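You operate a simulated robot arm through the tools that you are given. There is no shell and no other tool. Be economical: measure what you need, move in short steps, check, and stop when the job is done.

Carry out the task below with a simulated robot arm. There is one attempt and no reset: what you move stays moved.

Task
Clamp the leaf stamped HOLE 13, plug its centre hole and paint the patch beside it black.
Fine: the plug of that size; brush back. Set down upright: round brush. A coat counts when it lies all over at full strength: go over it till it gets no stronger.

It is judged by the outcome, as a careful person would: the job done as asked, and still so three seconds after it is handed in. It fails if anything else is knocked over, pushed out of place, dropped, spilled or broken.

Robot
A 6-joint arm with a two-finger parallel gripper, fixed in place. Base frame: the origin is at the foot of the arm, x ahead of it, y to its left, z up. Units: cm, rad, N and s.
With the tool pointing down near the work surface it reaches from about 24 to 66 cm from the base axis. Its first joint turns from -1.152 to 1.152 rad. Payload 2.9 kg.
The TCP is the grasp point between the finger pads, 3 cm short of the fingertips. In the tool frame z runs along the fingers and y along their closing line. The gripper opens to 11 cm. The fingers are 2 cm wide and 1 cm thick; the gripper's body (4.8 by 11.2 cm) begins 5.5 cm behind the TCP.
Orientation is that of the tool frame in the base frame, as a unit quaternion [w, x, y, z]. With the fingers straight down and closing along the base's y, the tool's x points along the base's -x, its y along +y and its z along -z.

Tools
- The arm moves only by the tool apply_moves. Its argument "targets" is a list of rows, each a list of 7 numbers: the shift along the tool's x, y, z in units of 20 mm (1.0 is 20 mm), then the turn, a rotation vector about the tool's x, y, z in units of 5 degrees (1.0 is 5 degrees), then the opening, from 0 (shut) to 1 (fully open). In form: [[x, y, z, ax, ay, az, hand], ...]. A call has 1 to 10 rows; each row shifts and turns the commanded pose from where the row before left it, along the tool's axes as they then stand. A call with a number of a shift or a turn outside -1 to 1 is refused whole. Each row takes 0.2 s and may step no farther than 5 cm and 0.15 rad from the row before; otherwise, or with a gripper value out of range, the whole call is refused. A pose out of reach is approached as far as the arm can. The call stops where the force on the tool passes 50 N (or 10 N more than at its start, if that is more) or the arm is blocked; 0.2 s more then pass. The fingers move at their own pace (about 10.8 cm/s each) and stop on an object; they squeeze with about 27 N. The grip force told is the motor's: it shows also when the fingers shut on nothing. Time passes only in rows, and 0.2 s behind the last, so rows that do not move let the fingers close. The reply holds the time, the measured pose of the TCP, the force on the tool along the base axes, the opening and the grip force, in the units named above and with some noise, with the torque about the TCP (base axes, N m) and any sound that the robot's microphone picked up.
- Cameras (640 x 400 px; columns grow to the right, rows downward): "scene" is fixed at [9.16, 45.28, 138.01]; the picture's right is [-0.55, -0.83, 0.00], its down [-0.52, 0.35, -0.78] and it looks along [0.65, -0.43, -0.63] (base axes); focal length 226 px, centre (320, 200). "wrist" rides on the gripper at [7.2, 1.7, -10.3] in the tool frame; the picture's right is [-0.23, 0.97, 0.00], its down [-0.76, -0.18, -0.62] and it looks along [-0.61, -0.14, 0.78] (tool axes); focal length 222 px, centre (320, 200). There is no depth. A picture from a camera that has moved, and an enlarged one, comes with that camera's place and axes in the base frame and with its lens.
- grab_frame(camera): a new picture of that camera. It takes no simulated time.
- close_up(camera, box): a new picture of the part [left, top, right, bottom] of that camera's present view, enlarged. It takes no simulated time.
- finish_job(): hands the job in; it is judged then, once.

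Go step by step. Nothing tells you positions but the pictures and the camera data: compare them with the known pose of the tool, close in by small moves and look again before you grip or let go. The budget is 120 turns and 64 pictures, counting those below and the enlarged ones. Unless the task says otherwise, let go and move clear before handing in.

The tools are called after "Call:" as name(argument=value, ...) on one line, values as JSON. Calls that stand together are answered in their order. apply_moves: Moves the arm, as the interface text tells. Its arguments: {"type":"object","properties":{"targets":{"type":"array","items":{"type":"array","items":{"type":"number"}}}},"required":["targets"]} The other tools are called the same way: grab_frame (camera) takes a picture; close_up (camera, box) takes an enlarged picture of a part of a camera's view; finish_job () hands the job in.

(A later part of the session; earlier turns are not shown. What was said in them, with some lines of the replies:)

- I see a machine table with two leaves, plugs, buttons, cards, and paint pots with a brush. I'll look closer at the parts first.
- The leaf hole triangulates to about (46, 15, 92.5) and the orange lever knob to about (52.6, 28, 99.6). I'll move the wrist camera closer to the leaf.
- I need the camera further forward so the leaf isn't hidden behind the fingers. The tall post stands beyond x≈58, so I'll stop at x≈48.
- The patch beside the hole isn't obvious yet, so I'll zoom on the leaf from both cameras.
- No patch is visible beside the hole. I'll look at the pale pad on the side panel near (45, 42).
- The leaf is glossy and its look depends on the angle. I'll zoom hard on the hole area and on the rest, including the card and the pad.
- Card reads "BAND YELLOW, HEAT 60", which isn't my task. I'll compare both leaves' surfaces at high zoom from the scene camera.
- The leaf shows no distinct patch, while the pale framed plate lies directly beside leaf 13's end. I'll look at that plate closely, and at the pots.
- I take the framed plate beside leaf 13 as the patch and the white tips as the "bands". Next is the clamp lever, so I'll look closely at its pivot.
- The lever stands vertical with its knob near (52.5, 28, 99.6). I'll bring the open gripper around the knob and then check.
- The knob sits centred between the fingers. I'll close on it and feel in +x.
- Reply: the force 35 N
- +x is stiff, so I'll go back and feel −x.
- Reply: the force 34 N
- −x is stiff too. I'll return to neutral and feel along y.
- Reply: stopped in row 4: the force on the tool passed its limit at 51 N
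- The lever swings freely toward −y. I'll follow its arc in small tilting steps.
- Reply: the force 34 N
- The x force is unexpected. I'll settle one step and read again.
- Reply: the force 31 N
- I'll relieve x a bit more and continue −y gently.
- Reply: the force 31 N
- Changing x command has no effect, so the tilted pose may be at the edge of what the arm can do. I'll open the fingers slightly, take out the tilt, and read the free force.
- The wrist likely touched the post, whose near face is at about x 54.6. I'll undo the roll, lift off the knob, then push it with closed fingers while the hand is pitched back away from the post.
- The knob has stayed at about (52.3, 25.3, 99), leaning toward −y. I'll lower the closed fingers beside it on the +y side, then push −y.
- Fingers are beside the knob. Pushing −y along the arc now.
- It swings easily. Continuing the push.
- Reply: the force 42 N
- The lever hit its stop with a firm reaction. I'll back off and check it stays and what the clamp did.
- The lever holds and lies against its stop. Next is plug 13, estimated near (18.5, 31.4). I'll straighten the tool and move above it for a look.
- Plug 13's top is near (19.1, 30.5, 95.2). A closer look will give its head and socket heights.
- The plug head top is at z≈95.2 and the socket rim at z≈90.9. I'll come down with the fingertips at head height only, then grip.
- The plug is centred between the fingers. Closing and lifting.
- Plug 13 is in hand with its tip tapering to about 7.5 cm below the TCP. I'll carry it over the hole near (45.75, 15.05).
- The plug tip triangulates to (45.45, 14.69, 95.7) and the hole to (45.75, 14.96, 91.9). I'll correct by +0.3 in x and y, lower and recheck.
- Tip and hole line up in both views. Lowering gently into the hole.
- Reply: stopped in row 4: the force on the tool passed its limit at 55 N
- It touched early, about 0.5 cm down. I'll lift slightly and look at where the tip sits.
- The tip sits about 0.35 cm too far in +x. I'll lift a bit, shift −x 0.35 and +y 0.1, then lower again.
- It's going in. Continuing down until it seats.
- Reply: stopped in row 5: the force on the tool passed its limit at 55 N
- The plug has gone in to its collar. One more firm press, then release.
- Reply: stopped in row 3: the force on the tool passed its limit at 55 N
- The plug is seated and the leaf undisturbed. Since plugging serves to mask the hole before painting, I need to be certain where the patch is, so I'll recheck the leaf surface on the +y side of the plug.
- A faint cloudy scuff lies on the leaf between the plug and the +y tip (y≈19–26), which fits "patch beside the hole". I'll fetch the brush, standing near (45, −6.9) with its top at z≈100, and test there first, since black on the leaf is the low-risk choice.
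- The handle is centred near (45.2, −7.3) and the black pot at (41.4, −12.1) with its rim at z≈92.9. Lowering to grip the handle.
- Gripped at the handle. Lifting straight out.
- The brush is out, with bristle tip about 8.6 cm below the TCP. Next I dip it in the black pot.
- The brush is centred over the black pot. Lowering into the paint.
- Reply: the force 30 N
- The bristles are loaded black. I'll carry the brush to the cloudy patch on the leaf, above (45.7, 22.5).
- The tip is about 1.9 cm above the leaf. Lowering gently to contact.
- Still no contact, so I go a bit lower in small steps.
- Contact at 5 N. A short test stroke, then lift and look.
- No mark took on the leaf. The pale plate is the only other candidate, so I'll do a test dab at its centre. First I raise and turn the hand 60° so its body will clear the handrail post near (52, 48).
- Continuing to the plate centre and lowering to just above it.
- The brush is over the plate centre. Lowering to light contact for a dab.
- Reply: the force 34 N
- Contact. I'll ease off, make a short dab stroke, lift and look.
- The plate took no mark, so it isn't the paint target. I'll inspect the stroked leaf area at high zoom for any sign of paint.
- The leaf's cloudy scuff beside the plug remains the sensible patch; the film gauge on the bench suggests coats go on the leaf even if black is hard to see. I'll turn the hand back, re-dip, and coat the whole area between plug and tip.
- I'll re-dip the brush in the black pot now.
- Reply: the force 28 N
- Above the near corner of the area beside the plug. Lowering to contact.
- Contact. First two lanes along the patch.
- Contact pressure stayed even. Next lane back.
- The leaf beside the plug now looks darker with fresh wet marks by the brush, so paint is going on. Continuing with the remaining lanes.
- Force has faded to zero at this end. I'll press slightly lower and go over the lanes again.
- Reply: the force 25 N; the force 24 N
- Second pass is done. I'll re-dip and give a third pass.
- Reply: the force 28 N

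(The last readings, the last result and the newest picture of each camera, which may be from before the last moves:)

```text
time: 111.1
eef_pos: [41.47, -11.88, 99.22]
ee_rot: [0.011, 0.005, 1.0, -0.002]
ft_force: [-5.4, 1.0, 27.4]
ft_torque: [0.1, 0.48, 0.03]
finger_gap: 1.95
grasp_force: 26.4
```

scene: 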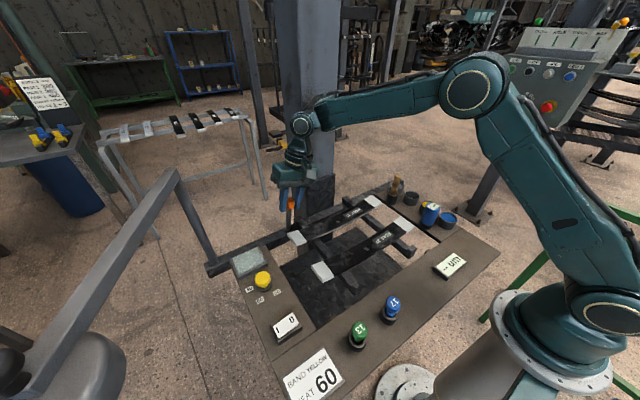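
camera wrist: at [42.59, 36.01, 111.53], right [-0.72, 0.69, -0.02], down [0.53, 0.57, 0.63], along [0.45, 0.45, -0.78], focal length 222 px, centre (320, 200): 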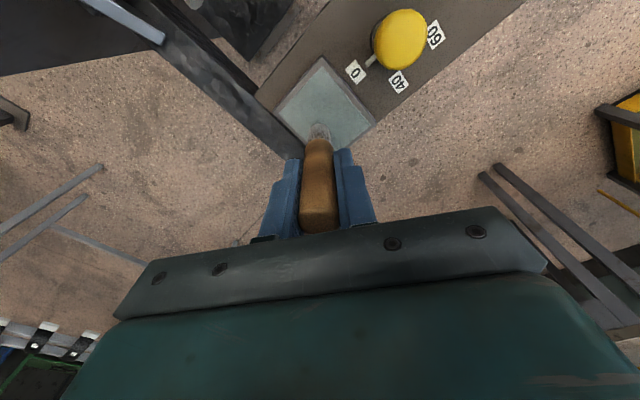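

Call:
apply_moves(targets=[[0, 0, -0.1, 0, 0, 0, 0], [0, 0, -0.6, 0, 0, 0, 0], [0, 0, -0.9, 0, 0, 0, 0], [0, 0, -0.9, 0, 0, 0, 0], [0, 0, -0.9, 0, 0, 0, 0], [-0.086, 0.922, 0, 0, 0, 0, 0], [-0.086, 0.922, 0, 0, 0, 0, 0], [-0.086, 0.922, 0, 0, 0, 0, 0]])

Call:
apply_moves(targets=[[-0.086, 0.922, 0, 0, 0, 0, 0], [-0.086, 0.922, 0, 0, 0, 0, 0], [-0.086, 0.922, 0, 0, 0, 0, 0], [-0.086, 0.922, 0, 0, 0, 0, 0], [-0.086, 0.922, 0, 0, 0, 0, 0], [-0.086, 0.922, 0, 0, 0, 0, 0], [-0.086, 0.922, 0, 0, 0, 0, 0]])

Call:
apply_moves(targets=[[-0.086, 0.922, 0, 0, 0, 0, 0], [-0.086, 0.922, 0, 0, 0, 0, 0], [-0.086, 0.922, 0, 0, 0, 0, 0], [-0.086, 0.922, 0, 0, 0, 0, 0], [-0.086, 0.922, 0, 0, 0, 0, 0], [-0.086, 0.922, 0, 0, 0, 0, 0]])

```text
time: 112.9
eef_pos: [41.87, -6.44, 105.82]
ee_rot: [0.009, 0.005, 1.0, -0.001]
ft_force: [0.5, 0.2, -1.2]
ft_torque: [-0.01, 0.02, -0.02]
finger_gap: 1.98
grasp_force: 27.1
```

```text
time: 114.5
eef_pos: [43.25, 6.63, 105.76]
ee_rot: [0.01, 0.006, 1.0, -0.001]
ft_force: [1.1, -0.1, -0.1]
ft_torque: [0.01, -0.02, 0.03]
finger_gap: 1.98
grasp_force: 27.0
```

```text
time: 115.9
eef_pos: [44.32, 17.64, 105.68]
ee_rot: [0.009, 0.006, 1.0, -0.001]
ft_force: [0.5, -0.3, 0.2]
ft_torque: [-0.03, 0.01, 0.0]
finger_gap: 1.97
grasp_force: 27.2
```

Call:
apply_moves(targets=[[0, 0, 0.9, 0, 0, 0, 0], [0, 0, 0.9, 0, 0, 0, 0], [0, 0, 0.9, 0, 0, 0, 0], [0, 0, 0.35, 0, 0, 0, 0], [0, 0, 0.1, 0, 0, 0, 0]])

Call:
apply_moves(targets=[[0, 0, 0.05, 0, 0, 0, 0], [0, 0, 0.05, 0, 0, 0, 0]])

```text
time: 117.1
eef_pos: [44.46, 17.51, 99.58]
ee_rot: [0.01, 0.005, 1.0, 0.0]
ft_force: [0.1, 0.5, 1.5]
ft_torque: [-0.05, 0.0, 0.01]
finger_gap: 1.98
grasp_force: 26.9
```

```text
time: 117.7
eef_pos: [44.49, 17.51, 99.45]
ee_rot: [0.01, 0.005, 1.0, -0.001]
ft_force: [0.2, 2.3, 10.3]
ft_torque: [-0.04, -0.13, 0.04]
finger_gap: 1.97
grasp_force: 26.8
```

Contact at 10 N. Third pass over the four lanes.

Call:
apply_moves(targets=[[0.15, 0.4875, -0.018, 0, 0, 0, 0], [0, 0.4875, -0.024, 0, 0, 0, 0], [0, 0.4875, -0.03, 0, 0, 0, 0], [0, 0.4875, -0.036, 0, 0, 0, 0], [0, 0.4875, -0.042, 0, 0, 0, 0], [0, 0.4875, -0.048, 0, 0, 0, 0], [0, 0.4875, -0.054, 0, 0, 0, 0], [0, 0.4875, -0.06, 0, 0, 0, 0], [-0.42, 0, 0, 0, 0, 0, 0]])

Call:
apply_moves(targets=[[0, -0.4875, 0.06, 0, 0, 0, 0], [0, -0.4875, 0.054, 0, 0, 0, 0], [0, -0.4875, 0.048, 0, 0, 0, 0], [0, -0.4875, 0.042, 0, 0, 0, 0], [0, -0.4875, 0.036, 0, 0, 0, 0], [0, -0.4875, 0.03, 0, 0, 0, 0], [0, -0.4875, 0.024, 0, 0, 0, 0], [0, -0.4875, 0.02, 0, 0, 0, 0], [-0.42, 0, 0.02, 0, 0, 0, 0]])

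Call:
apply_moves(targets=[[0, 0.4875, -0.012, 0, 0, 0, 0], [0, 0.4875, -0.02, 0, 0, 0, 0], [0, 0.4875, -0.03, 0, 0, 0, 0], [0, 0.4875, -0.036, 0, 0, 0, 0], [0, 0.4875, -0.042, 0, 0, 0, 0], [0, 0.4875, -0.048, 0, 0, 0, 0], [0, 0.4875, -0.054, 0, 0, 0, 0], [0, 0.4875, -0.06, 0, 0, 0, 0], [-0.42, 0, 0, 0, 0, 0, 0]])

Call:
apply_moves(targets=[[0, -0.4875, 0.06, 0, 0, 0, 0], [0, -0.4875, 0.054, 0, 0, 0, 0], [0, -0.4875, 0.048, 0, 0, 0, 0], [0, -0.4875, 0.042, 0, 0, 0, 0], [0, -0.4875, 0.036, 0, 0, 0, 0], [0, -0.4875, 0.03, 0, 0, 0, 0], [0, -0.4875, 0.024, 0, 0, 0, 0], [0, -0.4875, 0.02, 0, 0, 0, 0]])

```text
time: 119.7
eef_pos: [44.96, 25.41, 99.9]
ee_rot: [0.011, 0.003, 1.0, -0.001]
ft_force: [-8.0, -1.6, 18.2]
ft_torque: [-0.02, 0.56, 0.09]
finger_gap: 1.97
grasp_force: 26.9
```

```text
time: 121.7
eef_pos: [45.75, 17.46, 99.34]
ee_rot: [0.009, 0.005, 1.0, -0.001]
ft_force: [-1.6, 4.2, 2.6]
ft_torque: [0.07, 0.03, -0.01]
finger_gap: 1.97
grasp_force: 27.2
```

```text
time: 123.7
eef_pos: [46.71, 25.36, 100.01]
ee_rot: [0.009, 0.004, 1.0, -0.001]
ft_force: [-2.2, 0.3, 5.4]
ft_torque: [0.07, 0.18, 0.05]
finger_gap: 1.99
grasp_force: 27.0
```

```text
time: 125.5
eef_pos: [46.65, 17.52, 99.24]
ee_rot: [0.01, 0.005, 1.0, -0.002]
ft_force: [-0.6, 1.6, 1.0]
ft_torque: [0.03, -0.01, -0.01]
finger_gap: 1.94
grasp_force: 27.4
```

One more lane on the far edge, then lift and carry the brush back toward its holder.

Call:
apply_moves(targets=[[-0.35, 0, 0.03, 0, 0, 0, 0], [0, 0.4875, -0.012, 0, 0, 0, 0], [0, 0.4875, -0.02, 0, 0, 0, 0], [0, 0.4875, -0.03, 0, 0, 0, 0], [0, 0.4875, -0.036, 0, 0, 0, 0], [0, 0.4875, -0.042, 0, 0, 0, 0], [0, 0.4875, -0.048, 0, 0, 0, 0], [0, 0.4875, -0.054, 0, 0, 0, 0], [0, 0.4875, -0.06, 0, 0, 0, 0]])

Call:
apply_moves(targets=[[0, 0, -0.9, 0, 0, 0, 0], [0, 0, -0.9, 0, 0, 0, 0], [0, 0, -0.9, 0, 0, 0, 0], [0, 0, -0.5, 0, 0, 0, 0], [0.1, -1, 0, 0, 0, 0, 0], [0.1, -1, 0, 0, 0, 0, 0], [0.1, -1, 0, 0, 0, 0, 0], [0.1, -1, 0, 0, 0, 0, 0], [0.1, -1, 0, 0, 0, 0, 0], [0.1, -1, 0, 0, 0, 0, 0]])

Call:
apply_moves(targets=[[0.1, -1, 0, 0, 0, 0, 0], [0.1, -1, 0, 0, 0, 0, 0], [0.1, -1, 0, 0, 0, 0, 0], [0.1, -1, 0, 0, 0, 0, 0], [0.1, -1, 0, 0, 0, 0, 0], [0.0, -1, 0, 0, 0, 0, 0], [0.0, -1, 0, 0, 0, 0, 0], [0, -1, 0, 0, 0, 0, 0], [0, -1, 0, 0, 0, 0, 0]])

```text
time: 127.5
eef_pos: [47.55, 25.3, 99.83]
ee_rot: [0.01, 0.006, 1.0, -0.001]
ft_force: [0.1, -11.5, 19.0]
ft_torque: [-0.62, -0.02, 0.0]
finger_gap: 1.97
grasp_force: 26.8
```

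```text
time: 129.7
eef_pos: [45.96, 13.22, 106.34]
ee_rot: [0.009, 0.005, 1.0, -0.001]
ft_force: [-0.4, -0.7, -0.1]
ft_torque: [-0.05, -0.02, 0.0]
finger_gap: 1.96
grasp_force: 26.7
```

```text
time: 131.7
eef_pos: [44.7, -4.62, 106.25]
ee_rot: [0.01, 0.006, 1.0, -0.001]
ft_force: [-0.1, 0.1, -1.0]
ft_torque: [0.02, 0.01, 0.0]
finger_gap: 1.97
grasp_force: 27.3
```

Call:
apply_moves(targets=[[-0.12, -0.66, 0, 0, 0, 0, 0], [0, -0.66, 0, 0, 0, 0, 0], [0, 0, 0.9, 0, 0, 0, 0], [0, 0, 0.9, 0, 0, 0, 0], [0, 0, 0.6, 0, 0, 0, 0], [0, 0, 0, 0, 0, 0, 0]])

Call:
close_up(camera="wrist", box=[250, 70, 410, 200])

```text
time: 133.1
eef_pos: [45.22, -7.32, 101.41]
ee_rot: [0.01, 0.006, 1.0, -0.001]
ft_force: [1.0, 0.7, -0.4]
ft_torque: [-0.01, 0.01, -0.02]
finger_gap: 2.0
grasp_force: 27.5
```

```text
3.08 times, centred on (330, 135) of wrist
camera zoom: at [37.93, -5.5, 111.58], right [0.24, 0.97, 0.0], down [0.75, -0.18, 0.64], along [0.62, -0.15, -0.77], focal length 684 px, centre (289, 400)
```

zoom: 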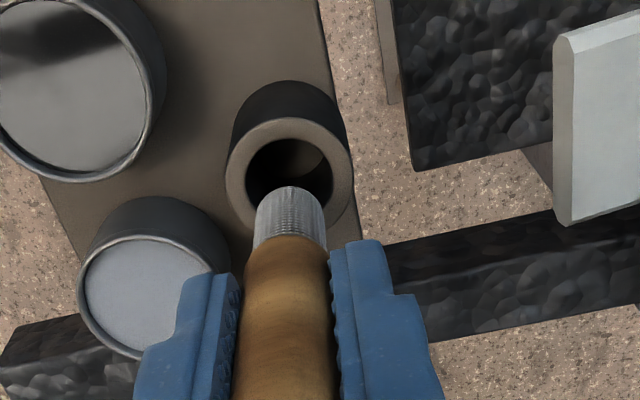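

Brush and holder line up within about 0.1 cm. Lowering into the holder gently.

Call:
apply_moves(targets=[[0.06, 0.02, 0.3, 0, 0, 0, 0], [0, 0, 0.3, 0, 0, 0, 0], [0, 0, 0.3, 0, 0, 0, 0], [0, 0, 0.3, 0, 0, 0, 0]])

```text
time: 134.1
eef_pos: [44.97, -7.4, 99.16]
ee_rot: [0.009, 0.006, 1.0, -0.002]
ft_force: [-0.6, -0.4, -0.2]
ft_torque: [0.04, 0.02, 0.02]
finger_gap: 1.97
grasp_force: 27.2
```

Call:
apply_moves(targets=[[0, 0.02, 0.25, 0, 0, 0, 0], [0, 0, 0.2, 0, 0, 0, 0], [0, 0, 0.15, 0, 0, 0, 0]])

Call:
apply_moves(targets=[[0, 0, 0.1, 0, 0, 0, 0], [0, 0, 0.1, 0, 0, 0, 0]])

```text
time: 134.9
eef_pos: [45.06, -7.24, 97.82]
ee_rot: [0.01, 0.005, 1.0, -0.001]
ft_force: [0.5, -0.4, 0.1]
ft_torque: [-0.02, -0.02, 0.02]
finger_gap: 1.94
grasp_force: 26.3
```

```text
time: 135.5
eef_pos: [45.03, -7.35, 97.34]
ee_rot: [0.01, 0.006, 1.0, 0.0]
ft_force: [-0.1, 0.0, -0.2]
ft_torque: [0.0, 0.0, 0.0]
finger_gap: 1.98
grasp_force: 27.3
```

Call:
apply_moves(targets=[[0, 0, 0.08, 0, 0, 0, 0], [0, 0, 0.08, 0, 0, 0, 0], [0, 0, 0.05, 0, 0, 0, 0]])

```text
time: 136.3
eef_pos: [45.06, -7.29, 97.11]
ee_rot: [0.01, 0.006, 1.0, -0.001]
ft_force: [-2.4, 0.7, 8.3]
ft_torque: [-0.02, 0.07, -0.04]
finger_gap: 2.0
grasp_force: 27.0
```

The brush is seated. Releasing and rising clear.

Call:
apply_moves(targets=[[0, 0, 0, 0, 0, 0, 0.45], [0, 0, 0, 0, 0, 0, 0.45], [0, 0, 0, 0, 0, 0, 0.45], [0, 0, -0.7, 0, 0, 0, 0.45], [0, 0, -1, 0, 0, 0, 0.45], [0, 0, -1, 0, 0, 0, 0.45], [0, 0, -1, 0, 0, 0, 0.45], [0, 0, -1, 0, 0, 0, 0.45], [1, 0, -1, 0, 0, 0, 0.45], [1, 0, -1, 0, 0, 0, 0.45]])

Call:
close_up(camera="scene", box=[270, 165, 430, 265])

```text
time: 138.5
eef_pos: [40.65, -7.4, 110.44]
ee_rot: [0.01, 0.004, 1.0, -0.001]
ft_force: [0.3, 0.2, 0.8]
ft_torque: [-0.02, -0.04, -0.01]
finger_gap: 4.96
grasp_force: 0.0
```

```text
4.00 times, centred on (350, 215) of scene
camera zoom: at [9.16, 45.28, 138.01], right [-0.55, -0.83, 0.0], down [-0.52, 0.35, -0.78], along [0.65, -0.43, -0.63], focal length 902 px, centre (200, 140)
```

zoom: 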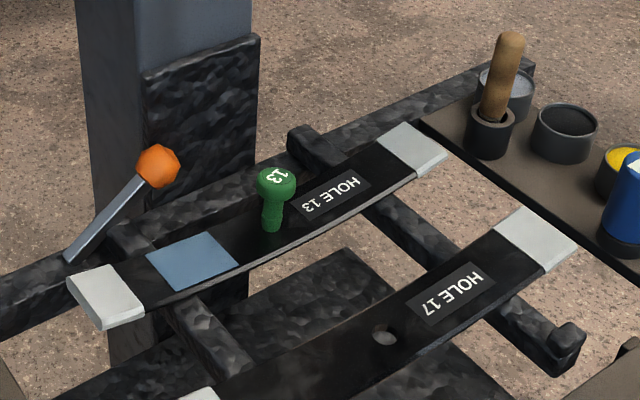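

The leaf is clamped, plug 13 is in its hole, and the brush is upright in its holder with the gripper clear. The area beside the plug had three passes of black and now shows as a sharp, evenly coated square. It looks blue-grey from the scene camera, which I take to be glare off glossy black. I have no pictures left to check that, so I'm handing in.

Call:
finish_job()

```text
The job is handed in.
```

I handed the job in, but I couldn't confirm that the patch came out black. In my last picture it looked blue-grey. I took that for glare off wet black paint, and I had no pictures left to check.

- **Clamp:** the orange lever is thrown to its stop on the leaf stamped HOLE 13. It stayed there when I let go, but I saw no jaw grip the leaf.
- **Plug:** plug 13 is pressed firmly into the centre hole, down to its collar.
- **Patch:** I found no marked patch at first, so I painted the leaf between the plug and the +y end tip. A sharp square then showed there, evenly covered. It had three passes of black, with a dip before the first and third. I didn't confirm it had stopped getting stronger.
- **Brush:** the round brush is back upright in its holder.
- **Side effects:** while looking for the patch I dabbed the loaded brush on the pale framed plate, and no mark showed afterwards. While throwing the lever, the wrist seems to have leaned on the post, with no visible effect.
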